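You operate a simulated robot arm through the tools that you are given. There is no shell and no other tool.

The job below is to be done with a simulated robot arm. You get a single attempt, and the scene is never put back.

TASK
Check the green-band sleeve on the light pad and sort it.
Fine: light on, stand it on the pane; clean goes in the green tray, dirty in the red; then light off. Set down upright: what you pick out.

The check looks at the end state, three seconds after you hand in, the way a careful person would. Anything else that was tipped, shoved, dropped, spilled or broken makes it a failure.

THE ROBOT
A 7-joint arm with a two-finger parallel gripper, fixed in place. Base frame: the origin is on the floor under the middle of its stand, x ahead of it, y to its left, z up; the work surface is at about z = 0.82. Lengths are in m, angles in degrees, forces in N, time in s.
It reaches about 1.479 m from its shoulder. Its first joint turns from -166.0 to 166.0 degrees. Payload 4.4 kg.
The TCP is the grasp point between the finger pads, 0.023 m short of the fingertips. In the tool frame z runs along the fingers and y along their closing line. Largest opening 0.094 m; finger width 0.038, thickness 0.01; the body of the gripper, 0.054 by 0.096 m, starts 0.039 m behind the TCP.
Orientation is that of the tool frame in the base frame, as a unit quaternion [x, y, z, w]. With the fingers straight down and closing along the base's y, the tool's x points along the base's -x, its y along +y and its z along -z.

THE INTERFACE
- The arm moves only by the tool apply_moves. Its argument "commands" is one flat list of numbers, 7 for each row, row after row: the shift along the tool's x, y, z in m, then the turn, a rotation vector about the tool's x, y, z in degrees, then the gripper command, from -1 (fully open) to 1 (shut), values between in proportion. In form: [dx, dy, dz, rx, ry, rz, hand, dx, dy, dz, rx, ry, rz, hand, ...]. A call has 1 to 20 rows; each row shifts and turns the commanded pose from where the row before left it, along the tool's axes as they then stand. Rows are played at 5 a second. More than 0.05 m and 8.6 degrees between two rows, or a gripper value outside its range, and nothing of the call is played. A pose out of reach is approached as far as the arm can. The call stops where the force on the tool passes 40 N (or 10 N more than at its start, if that is more) or the arm is blocked; 0.2 s more then pass. The fingers move at their own pace (about 0.072 m/s each) and stop on an object; they squeeze with about 21 N. The grip force told is the motor's: it shows also when the fingers shut on nothing. Time passes only in rows, and 0.2 s behind the last, so rows that do not move let the fingers close. The reply holds the time, the measured pose of the TCP, the force on the tool along the base axes, the opening and the grip force, in the units named above and with some noise, with the torque about the TCP (base axes, N m) and any sound that the robot's microphone picked up, and new pictures: "views" is both (left out), scene, wrist or none.
- Cameras (640 x 400 px; columns grow to the right, rows downward): "scene" is fixed at [0.2232, -0.6526, 1.5766]; the picture's right is [0.75, -0.66, 0.00], its down [-0.33, -0.37, -0.87] and it looks along [0.58, 0.65, -0.50] (base axes); focal length 325 px, centre (320, 200). "wrist" rides on the gripper at [0.086, 0.016, -0.075] in the tool frame; the picture's right is [-0.18, 0.98, 0.00], its down [-0.58, -0.11, -0.81] and it looks along [-0.79, -0.15, 0.59] (tool axes); focal length 243 px, centre (320, 200). There is no depth. A picture from a camera that has moved, and an enlarged one, comes with that camera's place and axes in the base frame and with its lens. The place of the scene camera against the robot may be out by one fixed shift of up to 0.012 m in any direction.
- zoom(camera, box): a new picture of the part [left, top, right, bottom] of that camera's present view, enlarged. No time passes.
- job_done(): hands the job in; it is judged then, once.

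Nothing tells you positions but the pictures and the camera data. Unless the task says otherwise, let go and move clear before handing in.

The tools are called after ">>>" by a JSON object that holds its "op" and its "data". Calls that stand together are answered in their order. apply_moves: Moves the arm, as the interface text tells. Its arguments: {"type":"object","properties":{"commands":{"type":"array"},"views":{"type":"string","enum":["both","scene","wrist","none"]}},"required":["commands"]} The other tools are called the same way: zoom (camera, box) takes an enlarged picture of a part of a camera's view; job_done () hands the job in.

At the start:

```text
time_s: 0.0
tool_pos: [0.6168, 0.0979, 1.1873]
tcp_rot: [0.0, 1.0, 0.0, 0.0]
force: [-0.9, -0.3, 0.3]
moment: [0.0, 0.01, 0.0]
grip_width: 0.0939
gripper_force: 0.0
```

scene: 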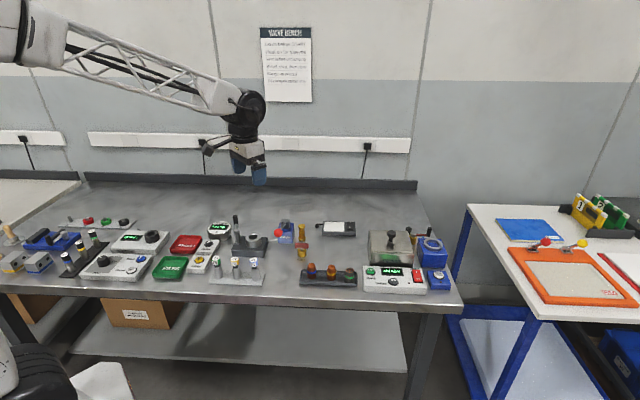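
wrist: 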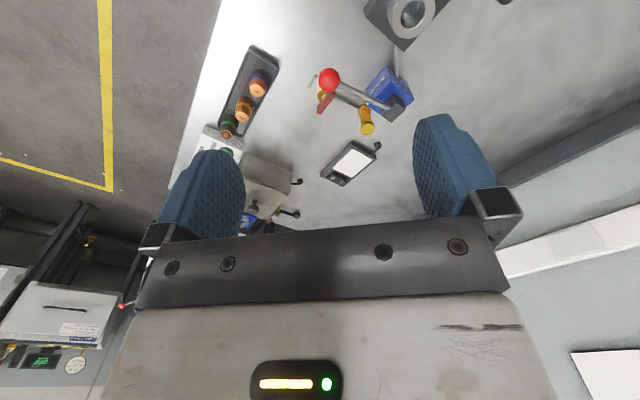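

The bench holds many devices; I need to find the light pad, the green-band sleeve and the trays. I'll zoom into the scene first.

>>> {"op": "zoom", "data": {"camera": "scene", "box": [270, 210, 460, 310]}}

>>> {"op": "zoom", "data": {"camera": "scene", "box": [130, 200, 300, 300]}}

>>> {"op": "zoom", "data": {"camera": "scene", "box": [0, 200, 160, 300]}}

>>> {"op": "zoom", "data": {"camera": "wrist", "box": [180, 20, 440, 220]}}

>>> {"op": "zoom", "data": {"camera": "scene", "box": [255, 20, 320, 110]}}

```text
3.37 times, centred on (365, 260) of scene
camera zoom: at [0.2232, -0.6526, 1.5766], right [0.75, -0.66, 0.0], down [-0.33, -0.37, -0.87], along [0.58, 0.65, -0.5], focal length 1096 px, centre (168, -2)
```

zoom: 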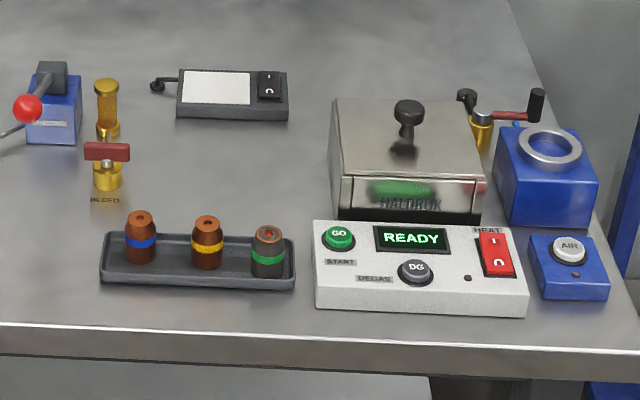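

```text
3.76 times, centred on (215, 250) of scene
camera zoom: at [0.2232, -0.6526, 1.5766], right [0.75, -0.66, 0.0], down [-0.33, -0.37, -0.87], along [0.58, 0.65, -0.5], focal length 1224 px, centre (715, 12)
```

zoom: 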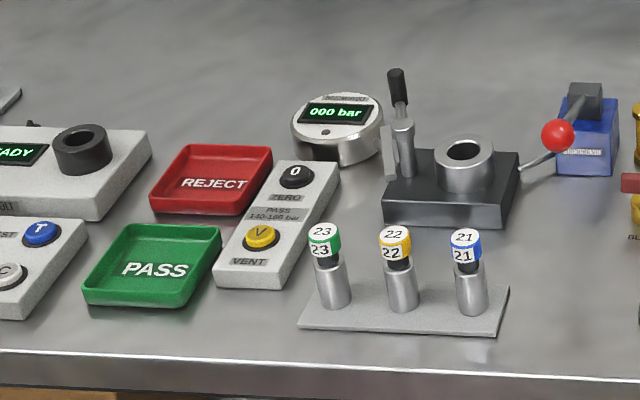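

```text
4.00 times, centred on (80, 250) of scene
camera zoom: at [0.2232, -0.6526, 1.5766], right [0.75, -0.66, 0.0], down [-0.33, -0.37, -0.87], along [0.58, 0.65, -0.5], focal length 1301 px, centre (1280, 0)
```

zoom: 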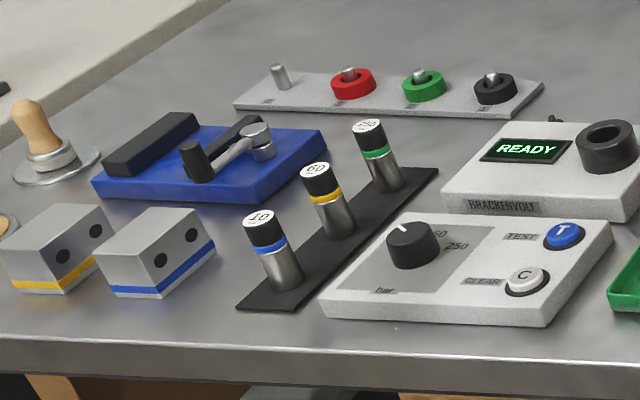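

```text
2.00 times, centred on (310, 120) of wrist
camera zoom: at [0.5308, 0.1134, 1.2626], right [0.18, 0.98, 0.0], down [0.58, -0.11, 0.81], along [0.79, -0.15, -0.59], focal length 485 px, centre (340, 360)
```

zoom: 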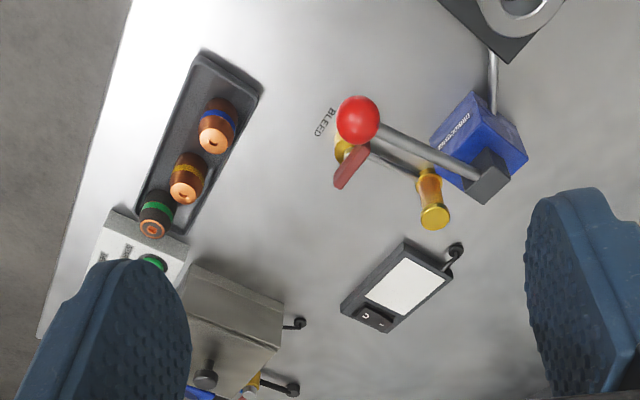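

```text
4.44 times, centred on (288, 65) of scene
camera zoom: at [0.2232, -0.6526, 1.5766], right [0.75, -0.66, 0.0], down [-0.33, -0.37, -0.87], along [0.58, 0.65, -0.5], focal length 1446 px, centre (464, 800)
```

zoom: 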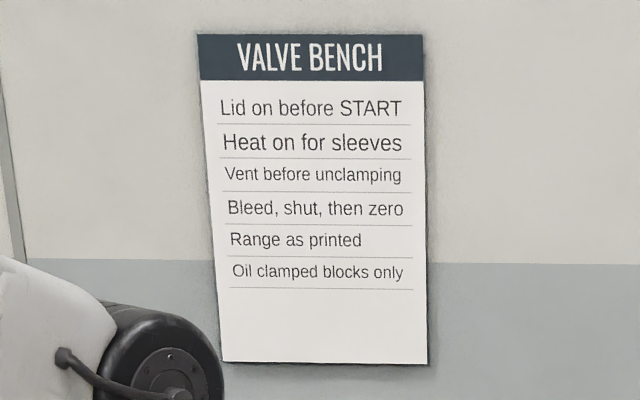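

The light pad (white pane, I/O rocker) is near (0.96, 0.10); three copper sleeves stand in a tray, with the green-band one near (0.81, -0.13). The PASS tray (green) is near (0.41, 0.31) and the REJECT tray (red) near (0.49, 0.39). I'll move the wrist camera closer to the light pad.

>>> {"op": "apply_moves", "data": {"commands": [-0.0405, 0.002, 0.0228, 0, 0, 0, -1, -0.0405, 0.002, 0.0228, 0, 0, 0, -1, -0.0405, 0.002, 0.0228, 0, 0, 0, -1, -0.0405, 0.002, 0.0228, 0, 0, 0, -1, -0.0405, 0.002, 0.0228, 0, 0, 0, -1, -0.0405, 0.002, 0.0228, 0, 0, 0, -1, 0, 0, 0, 0, 0, 0, -1, 0, 0, 0, 0, 0, 0, -1]}}

```text
time_s: 1.8
tool_pos: [0.8623, 0.1099, 1.0536]
tcp_rot: [0.0, 1.0, 0.0, 0.0]
force: [0.1, -0.2, 0.8]
moment: [-0.03, -0.01, 0.01]
grip_width: 0.0942
gripper_force: 0.1
camera wrist: at [0.7742, 0.1256, 1.128], right [0.18, 0.98, 0.0], down [0.58, -0.11, 0.81], along [0.79, -0.15, -0.59], focal length 243 px, centre (320, 200)
```

scene: 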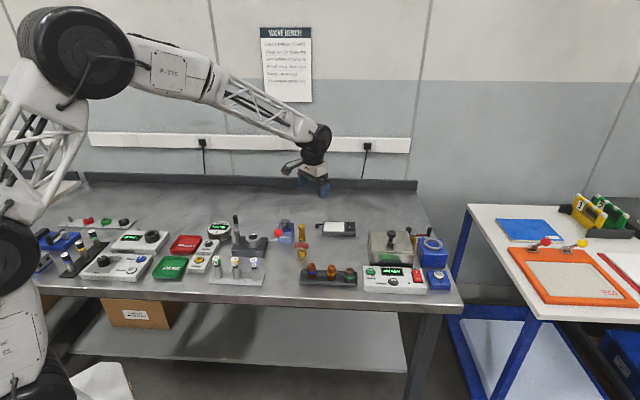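
wrist: 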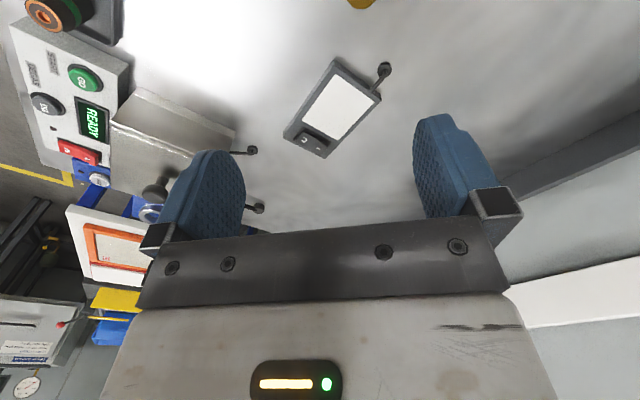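

>>> {"op": "zoom", "data": {"camera": "wrist", "box": [270, 50, 400, 170]}}

>>> {"op": "zoom", "data": {"camera": "scene", "box": [310, 212, 366, 247]}}

>>> {"op": "zoom", "data": {"camera": "scene", "box": [290, 255, 370, 295]}}

```text
3.33 times, centred on (335, 110) of wrist
camera zoom: at [0.7742, 0.1256, 1.128], right [0.18, 0.98, 0.0], down [0.58, -0.11, 0.81], along [0.79, -0.15, -0.59], focal length 809 px, centre (270, 500)
```

zoom: 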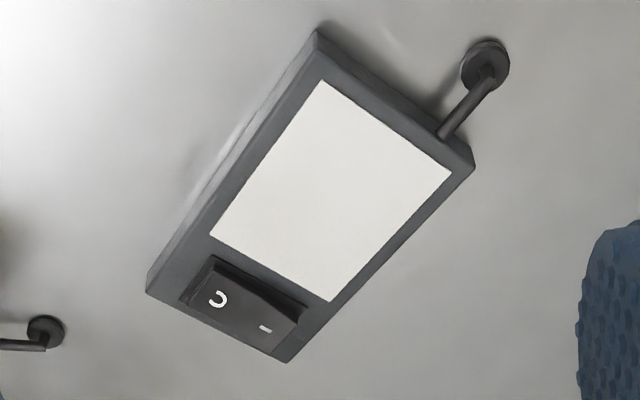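

```text
11.43 times, centred on (338, 230) of scene
camera zoom: at [0.2232, -0.6526, 1.5766], right [0.75, -0.66, 0.0], down [-0.33, -0.37, -0.87], along [0.58, 0.65, -0.5], focal length 3717 px, centre (114, -137)
```

zoom: 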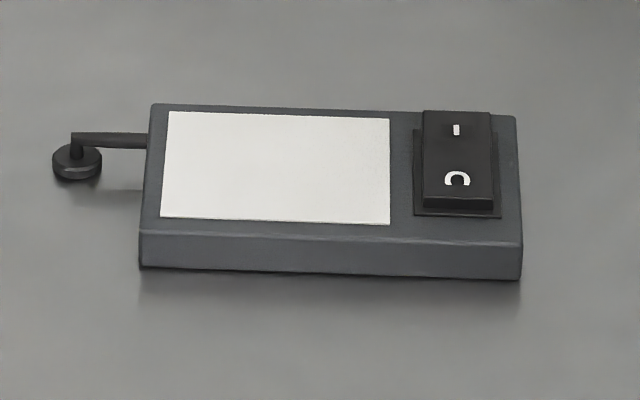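

```text
8.00 times, centred on (330, 275) of scene
camera zoom: at [0.2232, -0.6526, 1.5766], right [0.75, -0.66, 0.0], down [-0.33, -0.37, -0.87], along [0.58, 0.65, -0.5], focal length 2602 px, centre (240, -400)
```

zoom: 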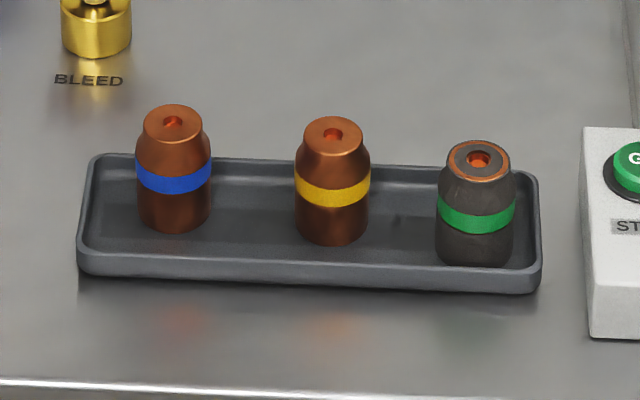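

The rocker's I side is raised, so the light is off. The pane centre is about (0.969, 0.112) with the pad turned about -44°, and the rocker is at about (1.012, 0.068). I'll turn the hand to line up with the rocker, shut the fingers and hover above the I end.

>>> {"op": "apply_moves", "data": {"commands": [0, 0, 0, 0, 0, 7.37, 1, 0, 0, 0, 0, 0, 7.37, 1, 0, 0, 0, 0, 0, 7.37, 1, 0, 0, 0, 0, 0, 7.37, 1, 0, 0, 0, 0, 0, 7.37, 1, 0, 0, 0, 0, 0, 7.35, 1, -0.0273, 0.01734, 0.0207, 0, 0, 0, 1, -0.0273, 0.01734, 0.0207, 0, 0, 0, 1, -0.0273, 0.01734, 0.0207, 0, 0, 0, 1, -0.0273, 0.01734, 0.0207, 0, 0, 0, 1, -0.0273, 0.01734, 0.0207, 0, 0, 0, 1, 0, 0, 0, 0, 0, 0, 1, 0, 0, 0, 0, 0, 0, 1]}}

```text
time_s: 4.6
tool_pos: [1.0191, 0.0759, 0.9483]
tcp_rot: [0.377, 0.926, 0.0, 0.0]
force: [-0.6, -0.3, -0.2]
moment: [-0.01, -0.01, -0.01]
grip_width: 0.0
gripper_force: 20.5
camera wrist: at [0.9691, 0.1477, 1.0221], right [0.82, 0.58, 0.0], down [0.34, -0.48, 0.81], along [0.46, -0.66, -0.59], focal length 243 px, centre (320, 200)
```

scene: 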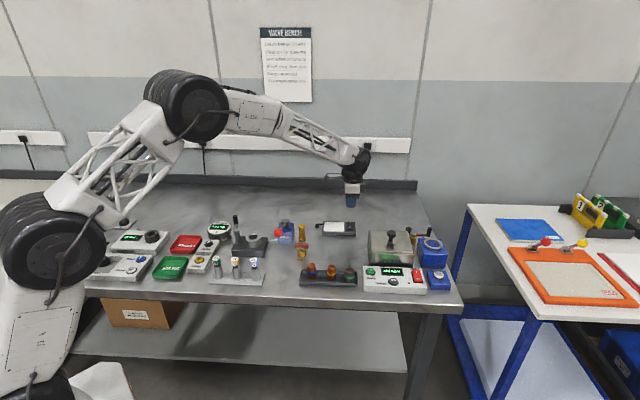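
wrist: 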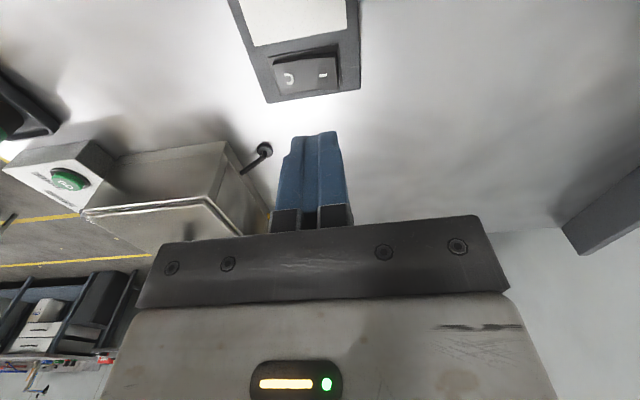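

>>> {"op": "zoom", "data": {"camera": "wrist", "box": [220, 0, 400, 150]}}

>>> {"op": "zoom", "data": {"camera": "scene", "box": [300, 170, 400, 250]}}

```text
2.67 times, centred on (310, 75) of wrist
camera zoom: at [0.9691, 0.1477, 1.0221], right [0.82, 0.58, 0.0], down [0.34, -0.48, 0.81], along [0.46, -0.66, -0.59], focal length 647 px, centre (347, 533)
```

zoom: 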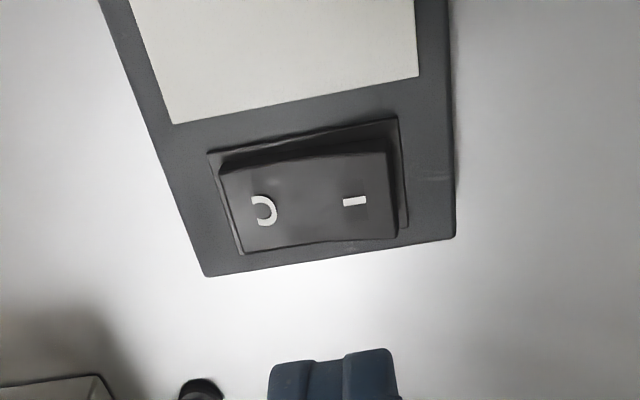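

```text
5.00 times, centred on (350, 210) of scene
camera zoom: at [0.2232, -0.6526, 1.5766], right [0.75, -0.66, 0.0], down [-0.33, -0.37, -0.87], along [0.58, 0.65, -0.5], focal length 1626 px, centre (170, 150)
```

zoom: 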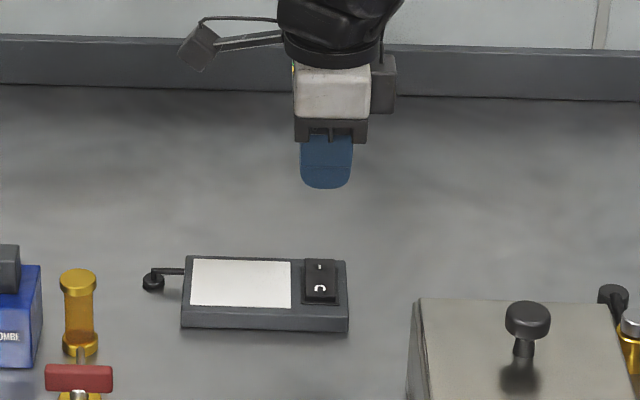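

The rocker centre is confirmed near (1.011, 0.068), with its I end at about (1.021, 0.079). I'll descend onto the I end in small steps.

>>> {"op": "apply_moves", "data": {"commands": [0, 0.0035, 0.03, 0, 0, 0, 1, 0, 0, 0.03, 0, 0, 0, 1, 0, 0, 0, 0, 0, 0, 1, 0, 0, 0.003, 0, 0, 0, 1, 0, 0, 0.003, 0, 0, 0, 1, 0, 0, 0.003, 0, 0, 0, 1, 0, 0, 0.003, 0, 0, 0, 1, 0, 0, 0.003, 0, 0, 0, 1]}}

```text
time_s: 6.4
tool_pos: [1.0218, 0.0777, 0.8738]
tcp_rot: [0.376, 0.927, 0.0, 0.0]
force: [-0.5, -0.2, -0.4]
moment: [0.04, 0.02, 0.0]
grip_width: 0.0002
gripper_force: 20.6
camera wrist: at [0.9706, 0.1502, 0.9473], right [0.82, 0.58, 0.0], down [0.34, -0.48, 0.81], along [0.46, -0.66, -0.59], focal length 243 px, centre (320, 200)
```

scene: 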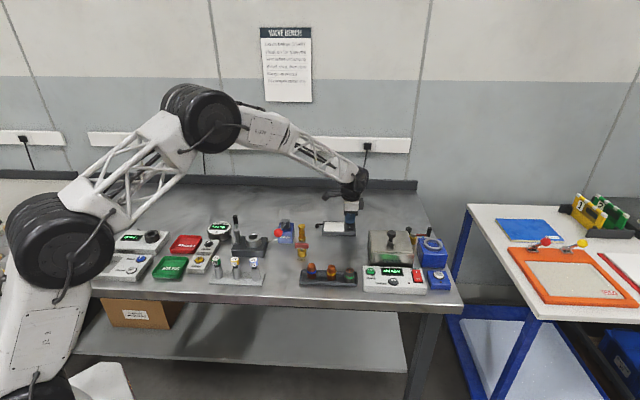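
wrist: 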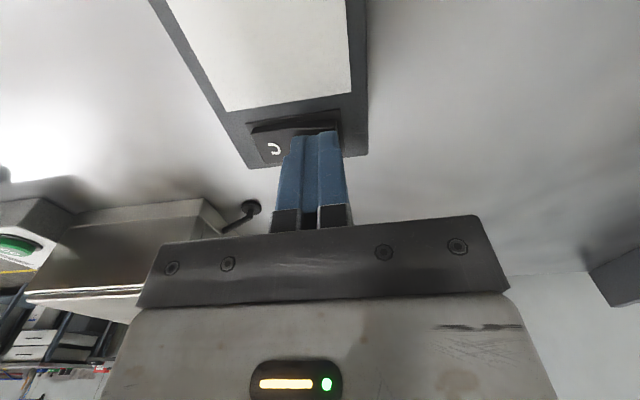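

Fingertips are just over the I end, with no contact yet. I'll keep pressing in 2 mm steps.

>>> {"op": "apply_moves", "data": {"commands": [0, 0, 0.002, 0, 0, 0, 1, 0, 0, 0.002, 0, 0, 0, 1, 0, 0, 0.002, 0, 0, 0, 1, 0, 0, 0, 0, 0, 0, 1], "views": "wrist"}}

```text
time_s: 7.4
tool_pos: [1.0206, 0.0791, 0.8674]
tcp_rot: [0.376, 0.927, 0.0, 0.001]
force: [-0.7, 2.6, 12.9]
moment: [0.08, 0.2, -0.04]
grip_width: 0.0
gripper_force: 20.8
camera wrist: at [0.97, 0.1501, 0.9425], right [0.82, 0.58, 0.0], down [0.34, -0.48, 0.81], along [0.47, -0.66, -0.59], focal length 243 px, centre (320, 200)
```

wrist: 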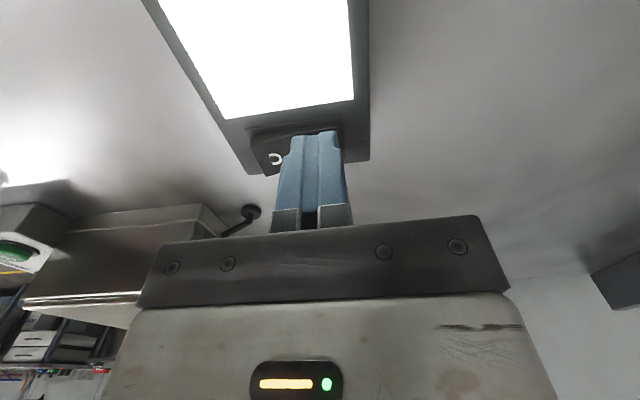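

The light came on. I'll lift straight up and check that it stays latched.

>>> {"op": "apply_moves", "data": {"commands": [0, 0, -0.01, 0, 0, 0, 1, 0, 0, -0.04, 0, 0, 0, 1, 0, 0, -0.045, 0, 0, 0, 1, 0, 0, 0, 0, 0, 0, 1]}}

```text
time_s: 8.4
tool_pos: [1.0208, 0.0788, 0.9615]
tcp_rot: [0.376, 0.927, 0.0, -0.001]
force: [0.4, 0.9, -0.6]
moment: [0.0, 0.0, 0.01]
grip_width: 0.0
gripper_force: 20.9
camera wrist: at [0.97, 0.1517, 1.036], right [0.82, 0.58, 0.0], down [0.34, -0.48, 0.81], along [0.46, -0.66, -0.59], focal length 243 px, centre (320, 200)
```

scene: 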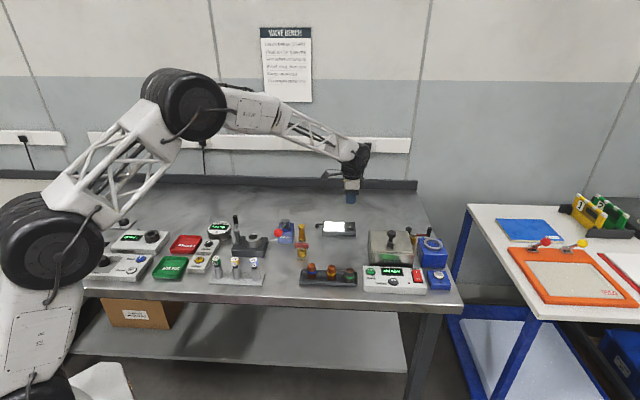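
wrist: 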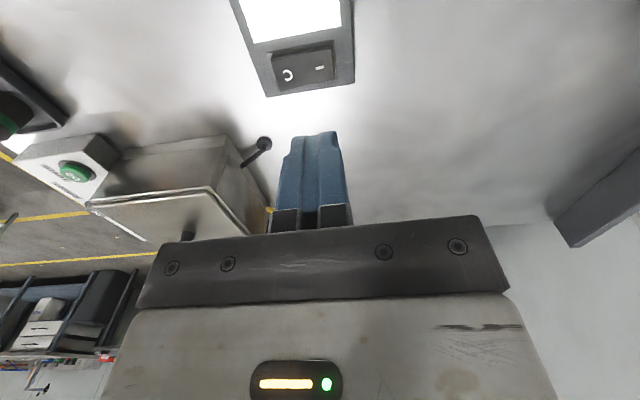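

The light is latched on. Now I'll move over the green-band sleeve with the gripper open to look at it from above.

>>> {"op": "apply_moves", "data": {"commands": [0, 0, -0.04, 0, 0, 0, 1, 0.0011, -0.0427, 0, 0, 0, 0, 1, 0.0011, -0.0427, 0, 0, 0, 0, 1, 0.0011, -0.0427, 0, 0, 0, 0, 1, 0.0011, -0.0427, 0, 0, 0, 0, -1, 0.0011, -0.0427, 0, 0, 0, 0, -1, 0.0011, -0.0427, 0, 0, 0, 0, -1, 0.0011, -0.0427, 0, 0, 0, 0, -1, 0, 0, 0.02, 0, 0, 0, -1, 0, 0, 0, 0, 0, 0, -1, 0, 0, 0, 0, 0, 0, -1]}}

```text
time_s: 10.8
tool_pos: [0.8072, -0.1286, 0.982]
tcp_rot: [0.377, 0.926, -0.001, 0.0]
force: [-0.1, 0.2, -0.9]
moment: [-0.02, 0.0, 0.01]
grip_width: 0.094
gripper_force: 0.0
camera wrist: at [0.7565, -0.0572, 1.0555], right [0.82, 0.58, 0.0], down [0.34, -0.48, 0.81], along [0.46, -0.66, -0.59], focal length 243 px, centre (320, 200)
```

scene: 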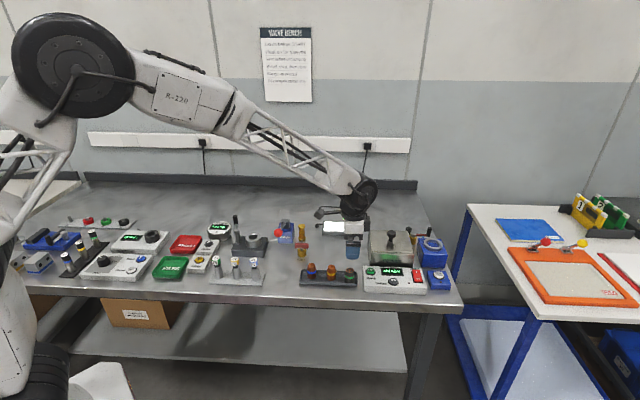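
wrist: 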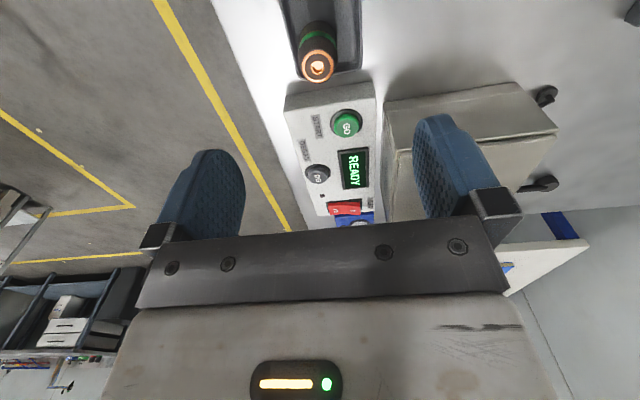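

>>> {"op": "zoom", "data": {"camera": "wrist", "box": [260, 0, 400, 100]}}

>>> {"op": "zoom", "data": {"camera": "scene", "box": [290, 200, 450, 300]}}

```text
4.00 times, centred on (330, 50) of wrist
camera zoom: at [0.7565, -0.0572, 1.0555], right [0.82, 0.58, 0.0], down [0.34, -0.48, 0.81], along [0.46, -0.66, -0.59], focal length 970 px, centre (280, 800)
```

zoom: 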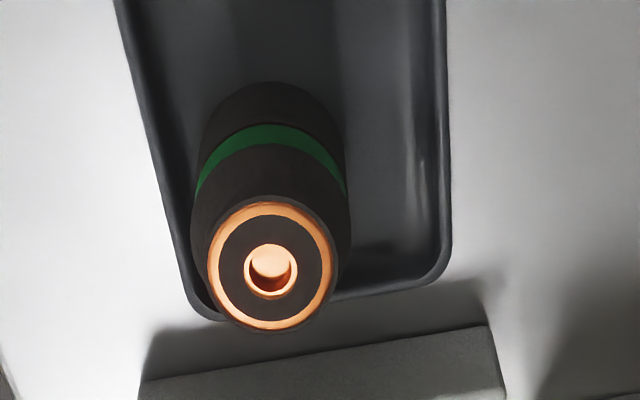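

```text
4.00 times, centred on (370, 250) of scene
camera zoom: at [0.2232, -0.6526, 1.5766], right [0.75, -0.66, 0.0], down [-0.33, -0.37, -0.87], along [0.58, 0.65, -0.5], focal length 1301 px, centre (120, 0)
```

zoom: 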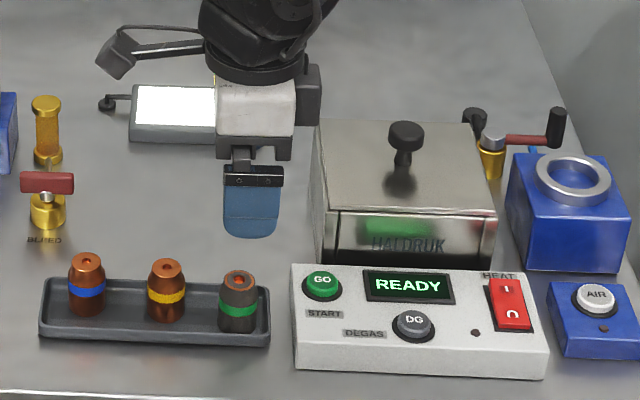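

The green-band sleeve stands at about (0.805, -0.130), roughly 31 mm wide with its top near z 0.866. I'll centre on it and lower with the fingers open, keeping the tips just above the tray rim.

>>> {"op": "apply_moves", "data": {"commands": [0.0025, -0.0029, 0.03, 0, 0, 0, -1, 0, 0, 0.03, 0, 0, 0, -1, 0, 0, 0.03, 0, 0, 0, -1, 0, 0, 0.02, 0, 0, 0, -1, 0, 0, 0.008, 0, 0, 0, -1, 0, 0, 0, 0, 0, 0, -1, 0, 0, 0, 0, 0, 0, -1]}}

```text
time_s: 12.4
tool_pos: [0.8026, -0.1306, 0.8639]
tcp_rot: [0.376, 0.927, 0.0, 0.0]
force: [-0.1, -0.2, 0.4]
moment: [0.0, 0.01, -0.01]
grip_width: 0.094
gripper_force: 0.0
camera wrist: at [0.7524, -0.0589, 0.9385], right [0.82, 0.58, 0.0], down [0.34, -0.48, 0.81], along [0.46, -0.66, -0.59], focal length 243 px, centre (320, 200)
```

scene: 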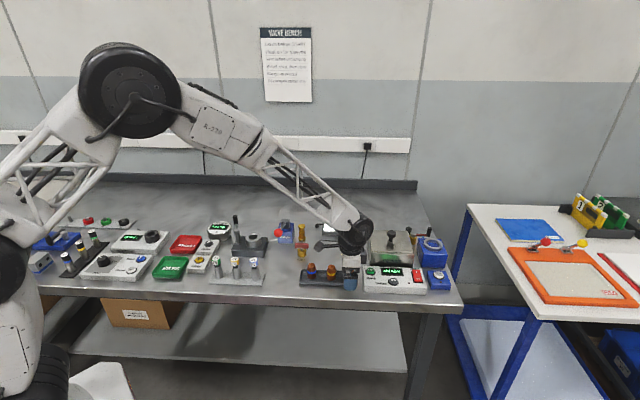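
wrist: 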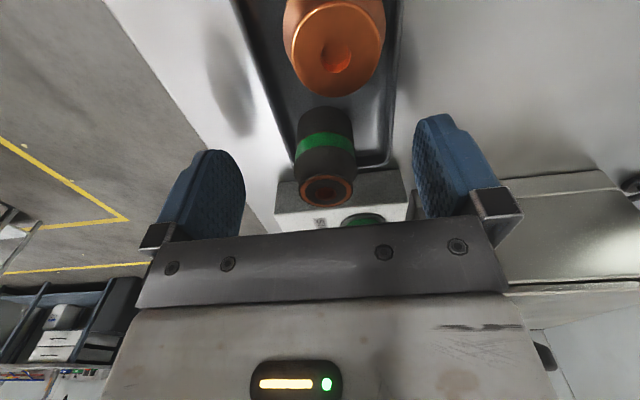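

The sleeve sits between the fingers, about 2 mm off to the right. I'll centre, lower 3 mm and close gently.

>>> {"op": "apply_moves", "data": {"commands": [0, 0.002, 0.003, 0, 0, 0, -1, 0, 0, 0, 0, 0, 0, -0.5, 0, 0, 0, 0, 0, 0, -0.2, 0, 0, 0, 0, 0, 0, 0.1, 0, 0, 0, 0, 0, 0, 0.4, 0, 0, 0, 0, 0, 0, 1, 0, 0, 0, 0, 0, 0, 1]}}

```text
time_s: 14.0
tool_pos: [0.8048, -0.1288, 0.8609]
tcp_rot: [0.376, 0.926, 0.0, 0.001]
force: [0.7, -1.1, 1.4]
moment: [-0.01, 0.0, -0.04]
grip_width: 0.0289
gripper_force: 21.2
camera wrist: at [0.7539, -0.0577, 0.9352], right [0.82, 0.58, 0.0], down [0.34, -0.48, 0.81], along [0.46, -0.66, -0.59], focal length 243 px, centre (320, 200)
```

scene: 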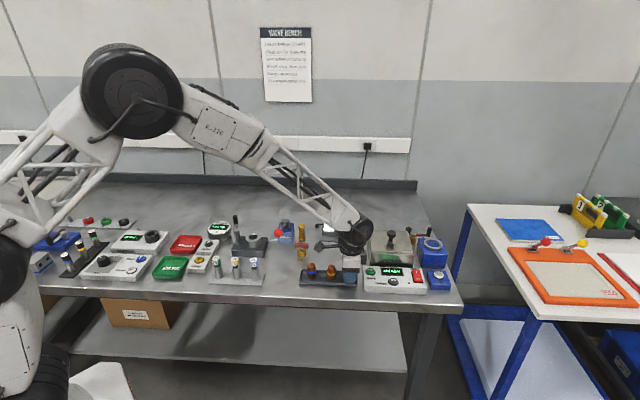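
wrist: 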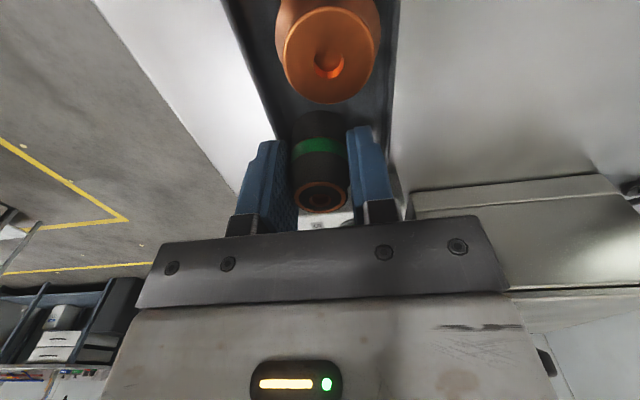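

Gripped at 28.9 mm. I'll lift straight up.

>>> {"op": "apply_moves", "data": {"commands": [0, 0, -0.01, 0, 0, 0, 1, 0, 0, -0.02, 0, 0, 0, 1, 0, 0, -0.04, 0, 0, 0, 1, 0, 0, -0.045, 0, 0, 0, 1, 0, 0, 0, 0, 0, 0, 1]}}

```text
time_s: 15.2
tool_pos: [0.8065, -0.1279, 0.9759]
tcp_rot: [0.376, 0.927, 0.001, 0.0]
force: [-0.3, -0.4, 1.0]
moment: [-0.02, 0.03, -0.01]
grip_width: 0.0
gripper_force: 20.7
camera wrist: at [0.7545, -0.0563, 1.0507], right [0.82, 0.58, 0.0], down [0.34, -0.48, 0.81], along [0.46, -0.66, -0.59], focal length 243 px, centre (320, 200)
```

scene: 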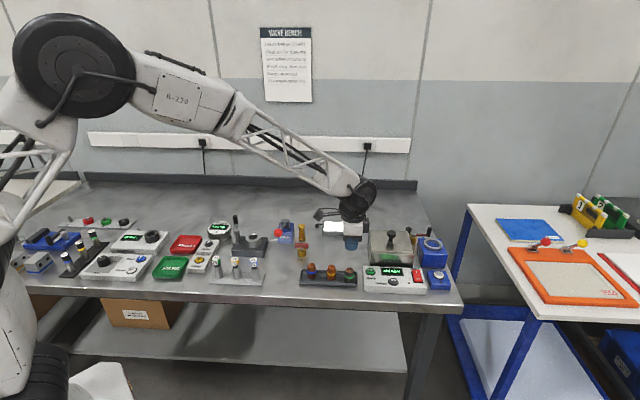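
wrist: 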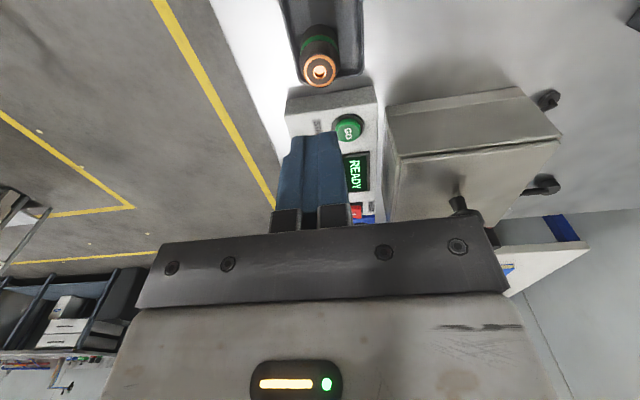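

The sleeve slipped out and still stands upright in the tray, so the grip was probably too high, on the cone. Let me look closely.

>>> {"op": "zoom", "data": {"camera": "wrist", "box": [260, 0, 400, 100]}}

>>> {"op": "zoom", "data": {"camera": "scene", "box": [295, 250, 375, 300]}}

```text
4.00 times, centred on (330, 50) of wrist
camera zoom: at [0.7545, -0.0563, 1.0507], right [0.82, 0.58, 0.0], down [0.34, -0.48, 0.81], along [0.46, -0.66, -0.59], focal length 970 px, centre (280, 800)
```

zoom: 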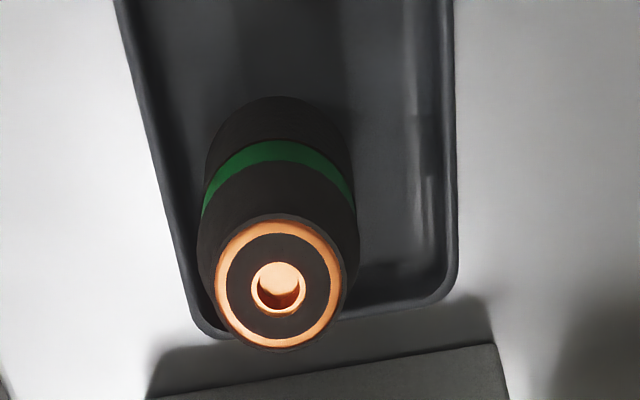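

```text
8.00 times, centred on (335, 275) of scene
camera zoom: at [0.2232, -0.6526, 1.5766], right [0.75, -0.66, 0.0], down [-0.33, -0.37, -0.87], along [0.58, 0.65, -0.5], focal length 2602 px, centre (200, -400)
```

zoom: 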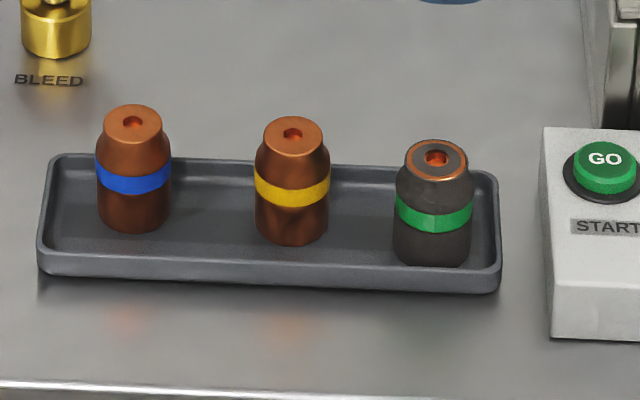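

The sleeve is undisturbed at about (0.8045, -0.129). I'll reopen and go lower this time so the pads take the cylindrical part, checking for contact with the tray rim.

>>> {"op": "apply_moves", "data": {"commands": [0, 0, 0, 0, 0, 0, -1, 0, 0, 0, 0, 0, 0, -1, 0, 0, 0, 0, 0, 0, -1, 0, 0, 0, 0, 0, 0, -1, 0, 0, 0.04, 0, 0, 0, -1, 0, 0, 0.04, 0, 0, 0, -1, 0, 0, 0.03, 0, 0, 0, -1, 0, 0, 0.006, 0, 0, 0, -1, 0, 0, 0, 0, 0, 0, -1, 0, 0, 0, 0, 0, 0, -1]}}

```text
time_s: 17.4
tool_pos: [0.8054, -0.1279, 0.8598]
tcp_rot: [0.376, 0.927, -0.001, 0.0]
force: [-0.9, -0.3, -0.1]
moment: [-0.01, 0.0, 0.01]
grip_width: 0.0937
gripper_force: 0.1
camera wrist: at [0.7555, -0.0567, 0.9338], right [0.82, 0.58, 0.0], down [0.34, -0.48, 0.81], along [0.46, -0.66, -0.59], focal length 243 px, centre (320, 200)
```

scene: 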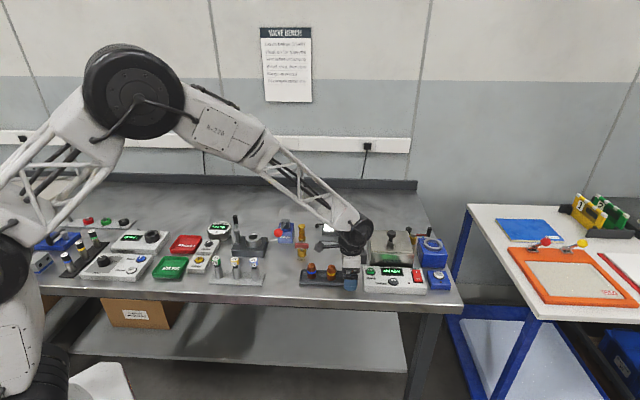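
wrist: 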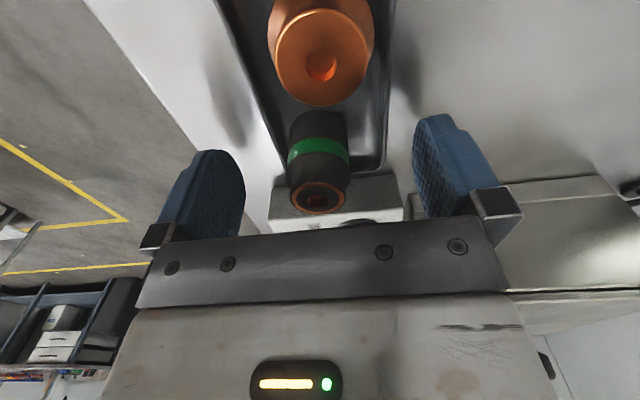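

Centred. I'll pre-close to about 42 mm so the fingertips are over the rim, then lower gently in 1 mm steps to feel for it.

>>> {"op": "apply_moves", "data": {"commands": [0, 0, 0, 0, 0, 0, 0.1, 0, 0, 0, 0, 0, 0, 0.1, 0, 0, 0, 0, 0, 0, 0.1, 0, 0, 0.001, 0, 0, 0, 0.1, 0, 0, 0.001, 0, 0, 0, 0.1, 0, 0, 0.001, 0, 0, 0, 0.1, 0, 0, 0, 0, 0, 0, 0.1], "views": "wrist"}}

>>> {"op": "zoom", "data": {"camera": "wrist", "box": [210, 80, 430, 240]}}

>>> {"op": "zoom", "data": {"camera": "scene", "box": [310, 240, 390, 300]}}

```text
time_s: 19.0
tool_pos: [0.8047, -0.1295, 0.8566]
tcp_rot: [0.377, 0.926, 0.0, -0.001]
force: [-0.4, 0.0, -0.1]
moment: [-0.01, 0.0, -0.03]
grip_width: 0.0424
gripper_force: 0.0
camera wrist: at [0.754, -0.0569, 0.9316], right [0.82, 0.58, 0.0], down [0.34, -0.48, 0.81], along [0.46, -0.66, -0.59], focal length 243 px, centre (320, 200)
```

wrist: 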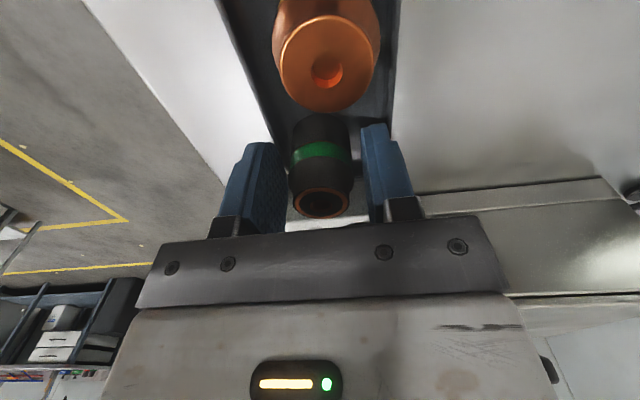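

```text
2.50 times, centred on (320, 160) of wrist
camera zoom: at [0.754, -0.0569, 0.9316], right [0.82, 0.58, 0.0], down [0.34, -0.48, 0.81], along [0.46, -0.66, -0.59], focal length 606 px, centre (320, 300)
```

zoom: 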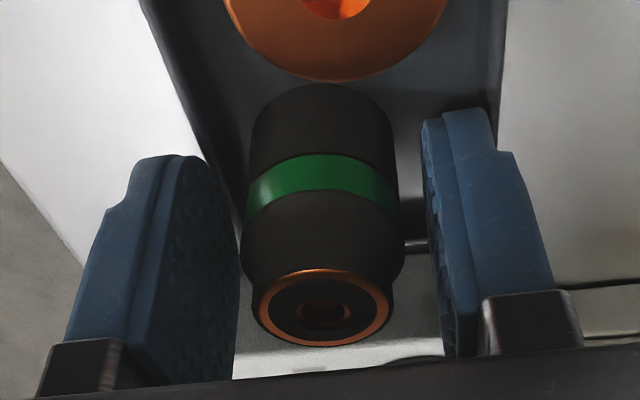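

```text
6.67 times, centred on (350, 270) of scene
camera zoom: at [0.2232, -0.6526, 1.5766], right [0.75, -0.66, 0.0], down [-0.33, -0.37, -0.87], along [0.58, 0.65, -0.5], focal length 2168 px, centre (120, -267)
```

zoom: 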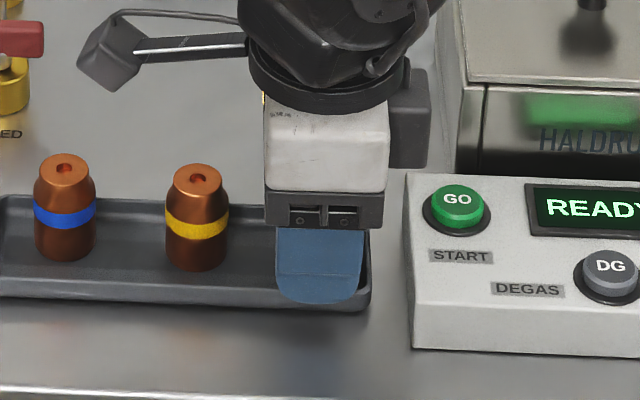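

No rim contact yet at TCP z 0.857. I'll lower a few more millimetres while watching force.

>>> {"op": "apply_moves", "data": {"commands": [0, 0, 0.001, 0, 0, 0, 0.1, 0, 0, 0.001, 0, 0, 0, 0.1, 0, 0, 0, 0, 0, 0, 0.1], "views": "none"}}

```text
time_s: 19.9
tool_pos: [0.8057, -0.1294, 0.8574]
tcp_rot: [0.376, 0.927, 0.001, 0.001]
force: [-2.8, 1.0, 5.2]
moment: [0.0, 0.18, -0.04]
grip_width: 0.0426
gripper_force: 0.2
stopped in row 3: the force on the tool passed its limit at 42 N (the readings are from after the stop); the commanded pose is now the measured one
```

The left fingertip touched the tray rim, so that is the lowest usable height. I'll back off 2 mm and check that nothing shifted.

>>> {"op": "apply_moves", "data": {"commands": [0, 0, -0.002, 0, 0, 0, 0.1, 0, 0, 0, 0, 0, 0, 0.1]}}

>>> {"op": "zoom", "data": {"camera": "wrist", "box": [210, 80, 430, 240]}}

>>> {"op": "zoom", "data": {"camera": "scene", "box": [290, 240, 370, 300]}}

```text
time_s: 20.5
tool_pos: [0.8062, -0.1279, 0.858]
tcp_rot: [0.376, 0.927, 0.0, 0.001]
force: [0.4, -0.1, -0.2]
moment: [0.0, -0.01, -0.04]
grip_width: 0.0425
gripper_force: 0.0
camera wrist: at [0.7547, -0.0564, 0.9327], right [0.82, 0.58, 0.0], down [0.34, -0.48, 0.81], along [0.47, -0.66, -0.59], focal length 243 px, centre (320, 200)
```

scene: 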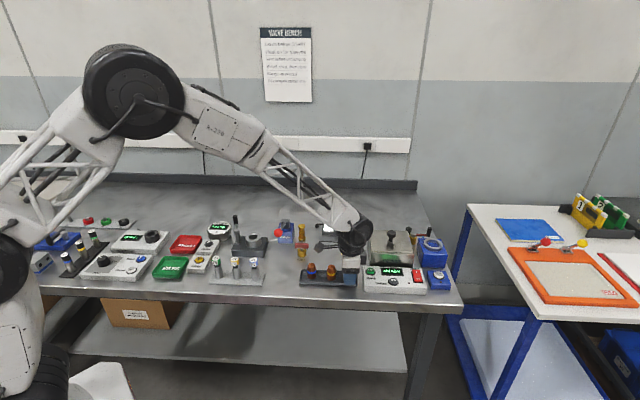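
wrist: 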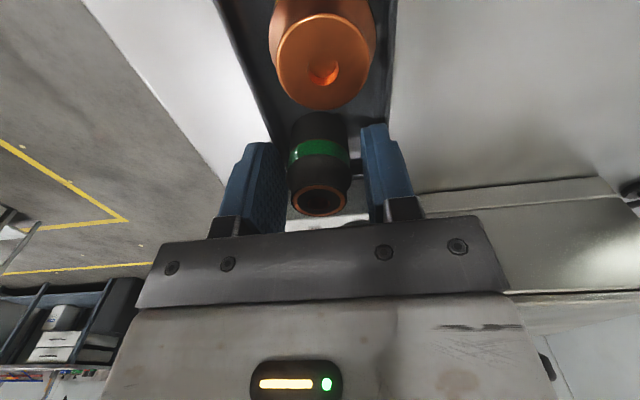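

```text
2.50 times, centred on (320, 160) of wrist
camera zoom: at [0.7547, -0.0564, 0.9327], right [0.82, 0.58, 0.0], down [0.34, -0.48, 0.81], along [0.47, -0.66, -0.59], focal length 606 px, centre (320, 300)
```

zoom: 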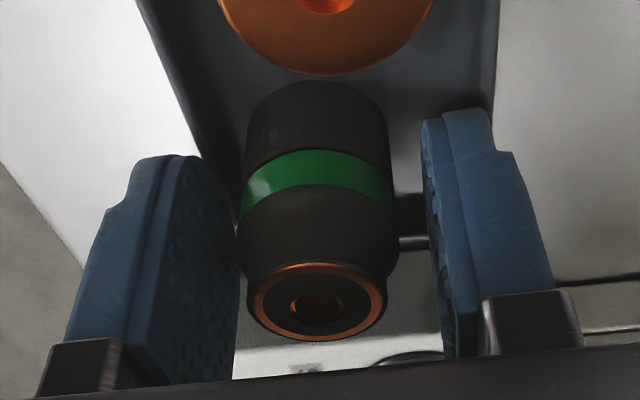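

```text
6.67 times, centred on (330, 270) of scene
camera zoom: at [0.2232, -0.6526, 1.5766], right [0.75, -0.66, 0.0], down [-0.33, -0.37, -0.87], along [0.58, 0.65, -0.5], focal length 2168 px, centre (253, -267)
```

zoom: 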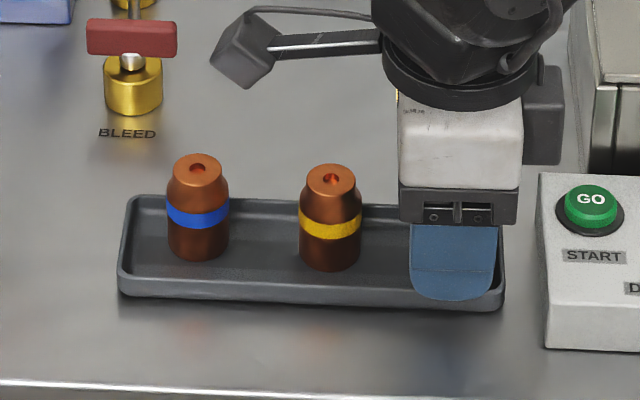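

Nothing shifted. I'll grip at this height and lift only a few millimetres slowly to test the hold.

>>> {"op": "apply_moves", "data": {"commands": [0, 0, 0.001, 0, 0, 0, 0.1, 0, 0, 0, 0, 0, 0, 0.3, 0, 0, 0, 0, 0, 0, 1, 0, 0, 0, 0, 0, 0, 1, 0, 0, 0, 0, 0, 0, 1], "views": "wrist"}}

>>> {"op": "zoom", "data": {"camera": "wrist", "box": [210, 80, 430, 240]}}

```text
time_s: 21.7
tool_pos: [0.8051, -0.1276, 0.8577]
tcp_rot: [0.376, 0.926, 0.001, 0.001]
force: [0.7, 0.5, 0.6]
moment: [0.01, 0.01, -0.01]
grip_width: 0.0292
gripper_force: 21.4
camera wrist: at [0.7547, -0.0561, 0.9315], right [0.82, 0.58, 0.0], down [0.34, -0.48, 0.81], along [0.47, -0.66, -0.59], focal length 243 px, centre (320, 200)
```

wrist: 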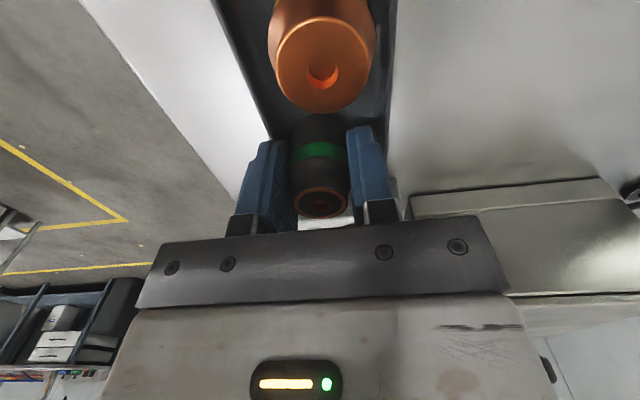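

```text
2.50 times, centred on (320, 160) of wrist
camera zoom: at [0.7547, -0.0561, 0.9315], right [0.82, 0.58, 0.0], down [0.34, -0.48, 0.81], along [0.47, -0.66, -0.59], focal length 606 px, centre (320, 300)
```

zoom: 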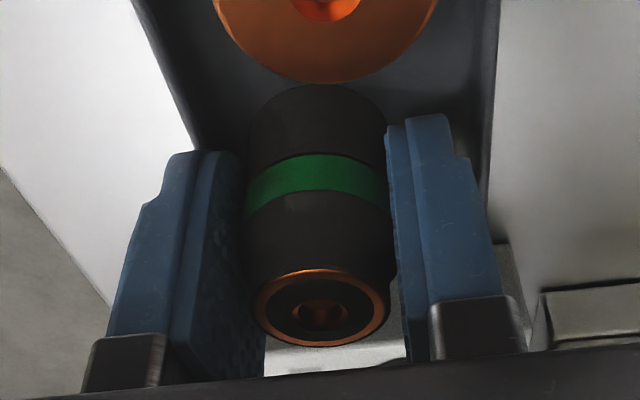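

>>> {"op": "apply_moves", "data": {"commands": [0, 0, -0.001, 0, 0, 0, 1, 0, 0, -0.001, 0, 0, 0, 1, 0, 0, -0.001, 0, 0, 0, 1, 0, 0, -0.001, 0, 0, 0, 1, 0, 0, 0, 0, 0, 0, 1]}}

>>> {"op": "zoom", "data": {"camera": "wrist", "box": [210, 80, 430, 240]}}

```text
time_s: 22.9
tool_pos: [0.8058, -0.1289, 0.8616]
tcp_rot: [0.377, 0.926, 0.0, 0.001]
force: [-0.5, 0.9, -1.3]
moment: [0.02, 0.0, 0.04]
grip_width: 0.0292
gripper_force: 21.2
camera wrist: at [0.7548, -0.0571, 0.9361], right [0.82, 0.58, 0.0], down [0.34, -0.48, 0.81], along [0.47, -0.66, -0.59], focal length 243 px, centre (320, 200)
```

scene: 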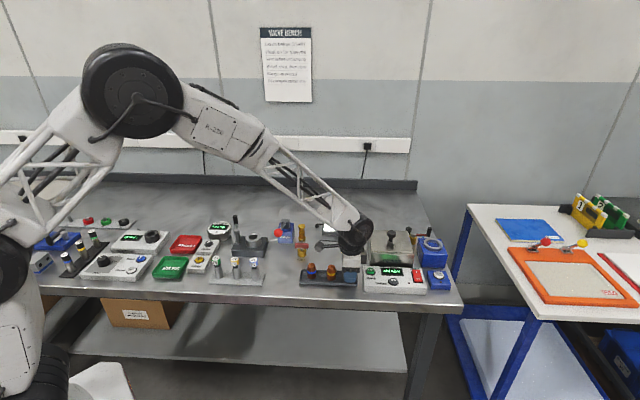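
wrist: 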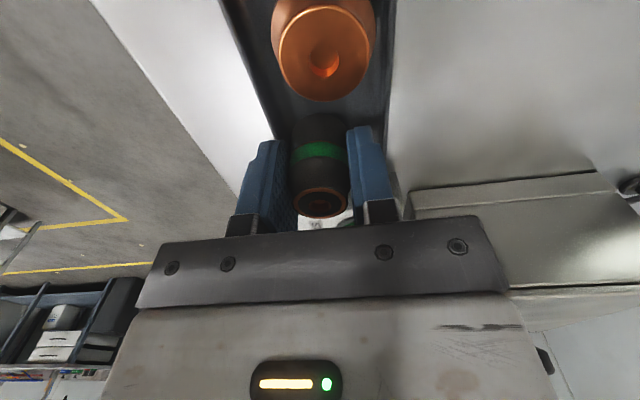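

```text
2.50 times, centred on (320, 160) of wrist
camera zoom: at [0.7548, -0.0571, 0.9361], right [0.82, 0.58, 0.0], down [0.34, -0.48, 0.81], along [0.47, -0.66, -0.59], focal length 606 px, centre (320, 300)
```

zoom: 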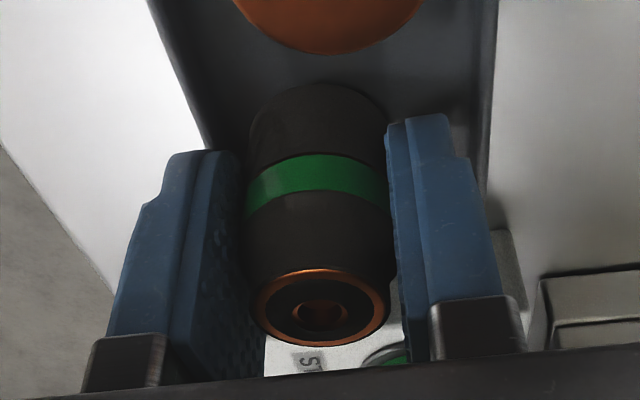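

The sleeve lifted with the fingers this time. I'll continue raising gradually.

>>> {"op": "apply_moves", "data": {"commands": [0, 0, -0.002, 0, 0, 0, 1, 0, 0, -0.004, 0, 0, 0, 1, 0, 0, -0.006, 0, 0, 0, 1, 0, 0, -0.008, 0, 0, 0, 1, 0, 0, -0.01, 0, 0, 0, 1, 0, 0, -0.01, 0, 0, 0, 1, 0, 0, -0.01, 0, 0, 0, 1, 0, 0, -0.01, 0, 0, 0, 1, 0, 0, -0.01, 0, 0, 0, 1, 0, 0, -0.005, 0, 0, 0, 1, 0, 0, 0, 0, 0, 0, 1]}}

>>> {"op": "zoom", "data": {"camera": "wrist", "box": [210, 80, 430, 240]}}

```text
time_s: 25.3
tool_pos: [0.8061, -0.129, 0.9358]
tcp_rot: [0.376, 0.926, 0.0, 0.002]
force: [-0.7, -0.5, -1.2]
moment: [-0.01, 0.03, 0.02]
grip_width: 0.0292
gripper_force: 21.2
camera wrist: at [0.7543, -0.0568, 1.0112], right [0.82, 0.58, 0.0], down [0.34, -0.48, 0.81], along [0.47, -0.66, -0.59], focal length 243 px, centre (320, 200)
```

scene: 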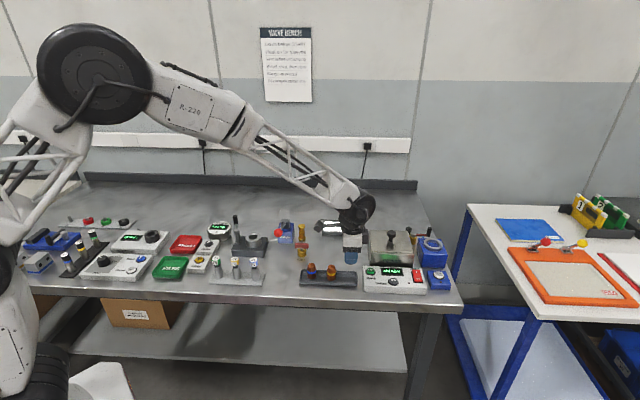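
wrist: 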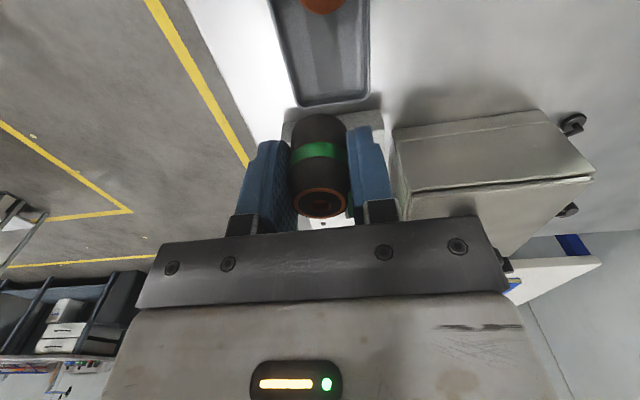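

```text
2.50 times, centred on (320, 160) of wrist
camera zoom: at [0.7543, -0.0568, 1.0112], right [0.82, 0.58, 0.0], down [0.34, -0.48, 0.81], along [0.47, -0.66, -0.59], focal length 606 px, centre (320, 300)
```

zoom: 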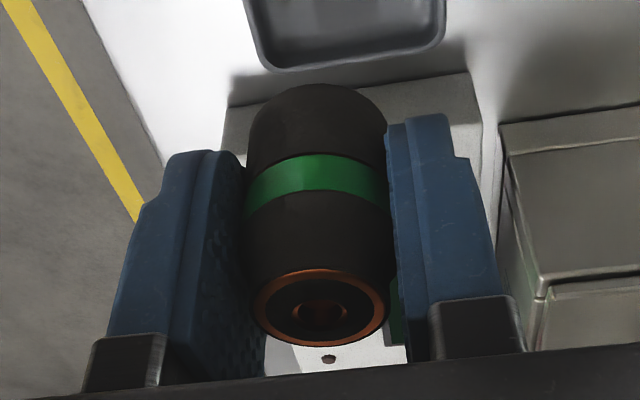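

Held firmly and upright. I'll raise a bit more and carry it over the pane centre.

>>> {"op": "apply_moves", "data": {"commands": [0, 0, -0.01, 0, 0, 0, 1, 0, 0, -0.015, 0, 0, 0, 1, 0, 0, -0.015, 0, 0, 0, 1, 0.002, 0.0114, 0, 0, 0, 0, 1, 0.004, 0.022, 0, 0, 0, 0, 1, 0.005, 0.028, 0, 0, 0, 0, 1, 0.005, 0.028, 0, 0, 0, 0, 1, 0.005, 0.028, 0, 0, 0, 0, 1, 0.005, 0.028, 0, 0, 0, 0, 1, 0.005, 0.028, 0, 0, 0, 0, 1, 0.005, 0.028, 0, 0, 0, 0, 1, 0.005, 0.028, 0, 0, 0, 0, 1, 0.005, 0.028, 0, 0, 0, 0, 1, 0.003, 0.018, 0, 0, 0, 0, 1, 0.0021, 0.011, 0, 0, 0, 0, 1, 0, 0, 0, 0, 0, 0, 1, 0, 0, 0, 0, 0, 0, 1]}}

```text
time_s: 28.9
tool_pos: [0.9671, 0.1125, 0.9773]
tcp_rot: [0.377, 0.926, 0.0, 0.001]
force: [0.6, -0.5, -1.1]
moment: [-0.03, 0.01, -0.01]
grip_width: 0.0289
gripper_force: 21.2
camera wrist: at [0.9163, 0.1844, 1.0514], right [0.82, 0.58, 0.0], down [0.34, -0.48, 0.81], along [0.47, -0.66, -0.59], focal length 243 px, centre (320, 200)
```

scene: 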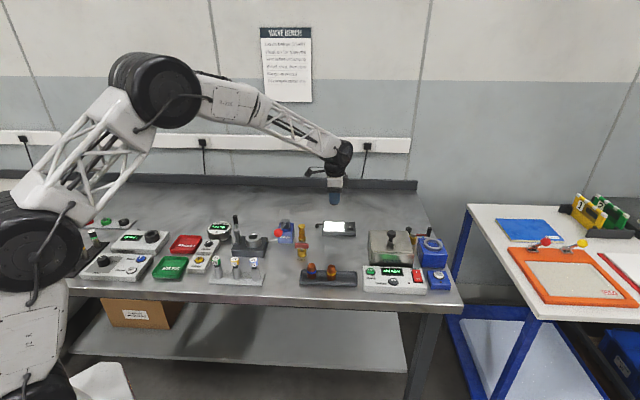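
wrist: 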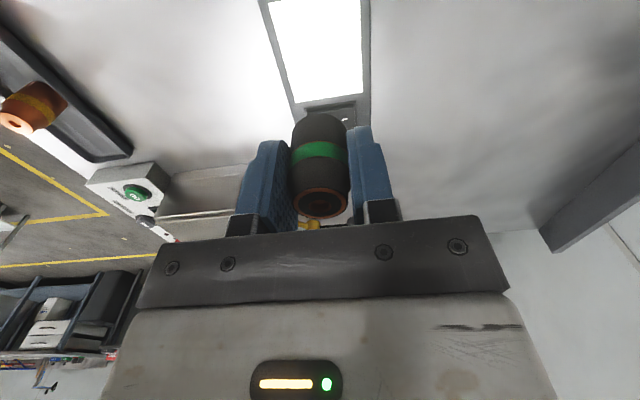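

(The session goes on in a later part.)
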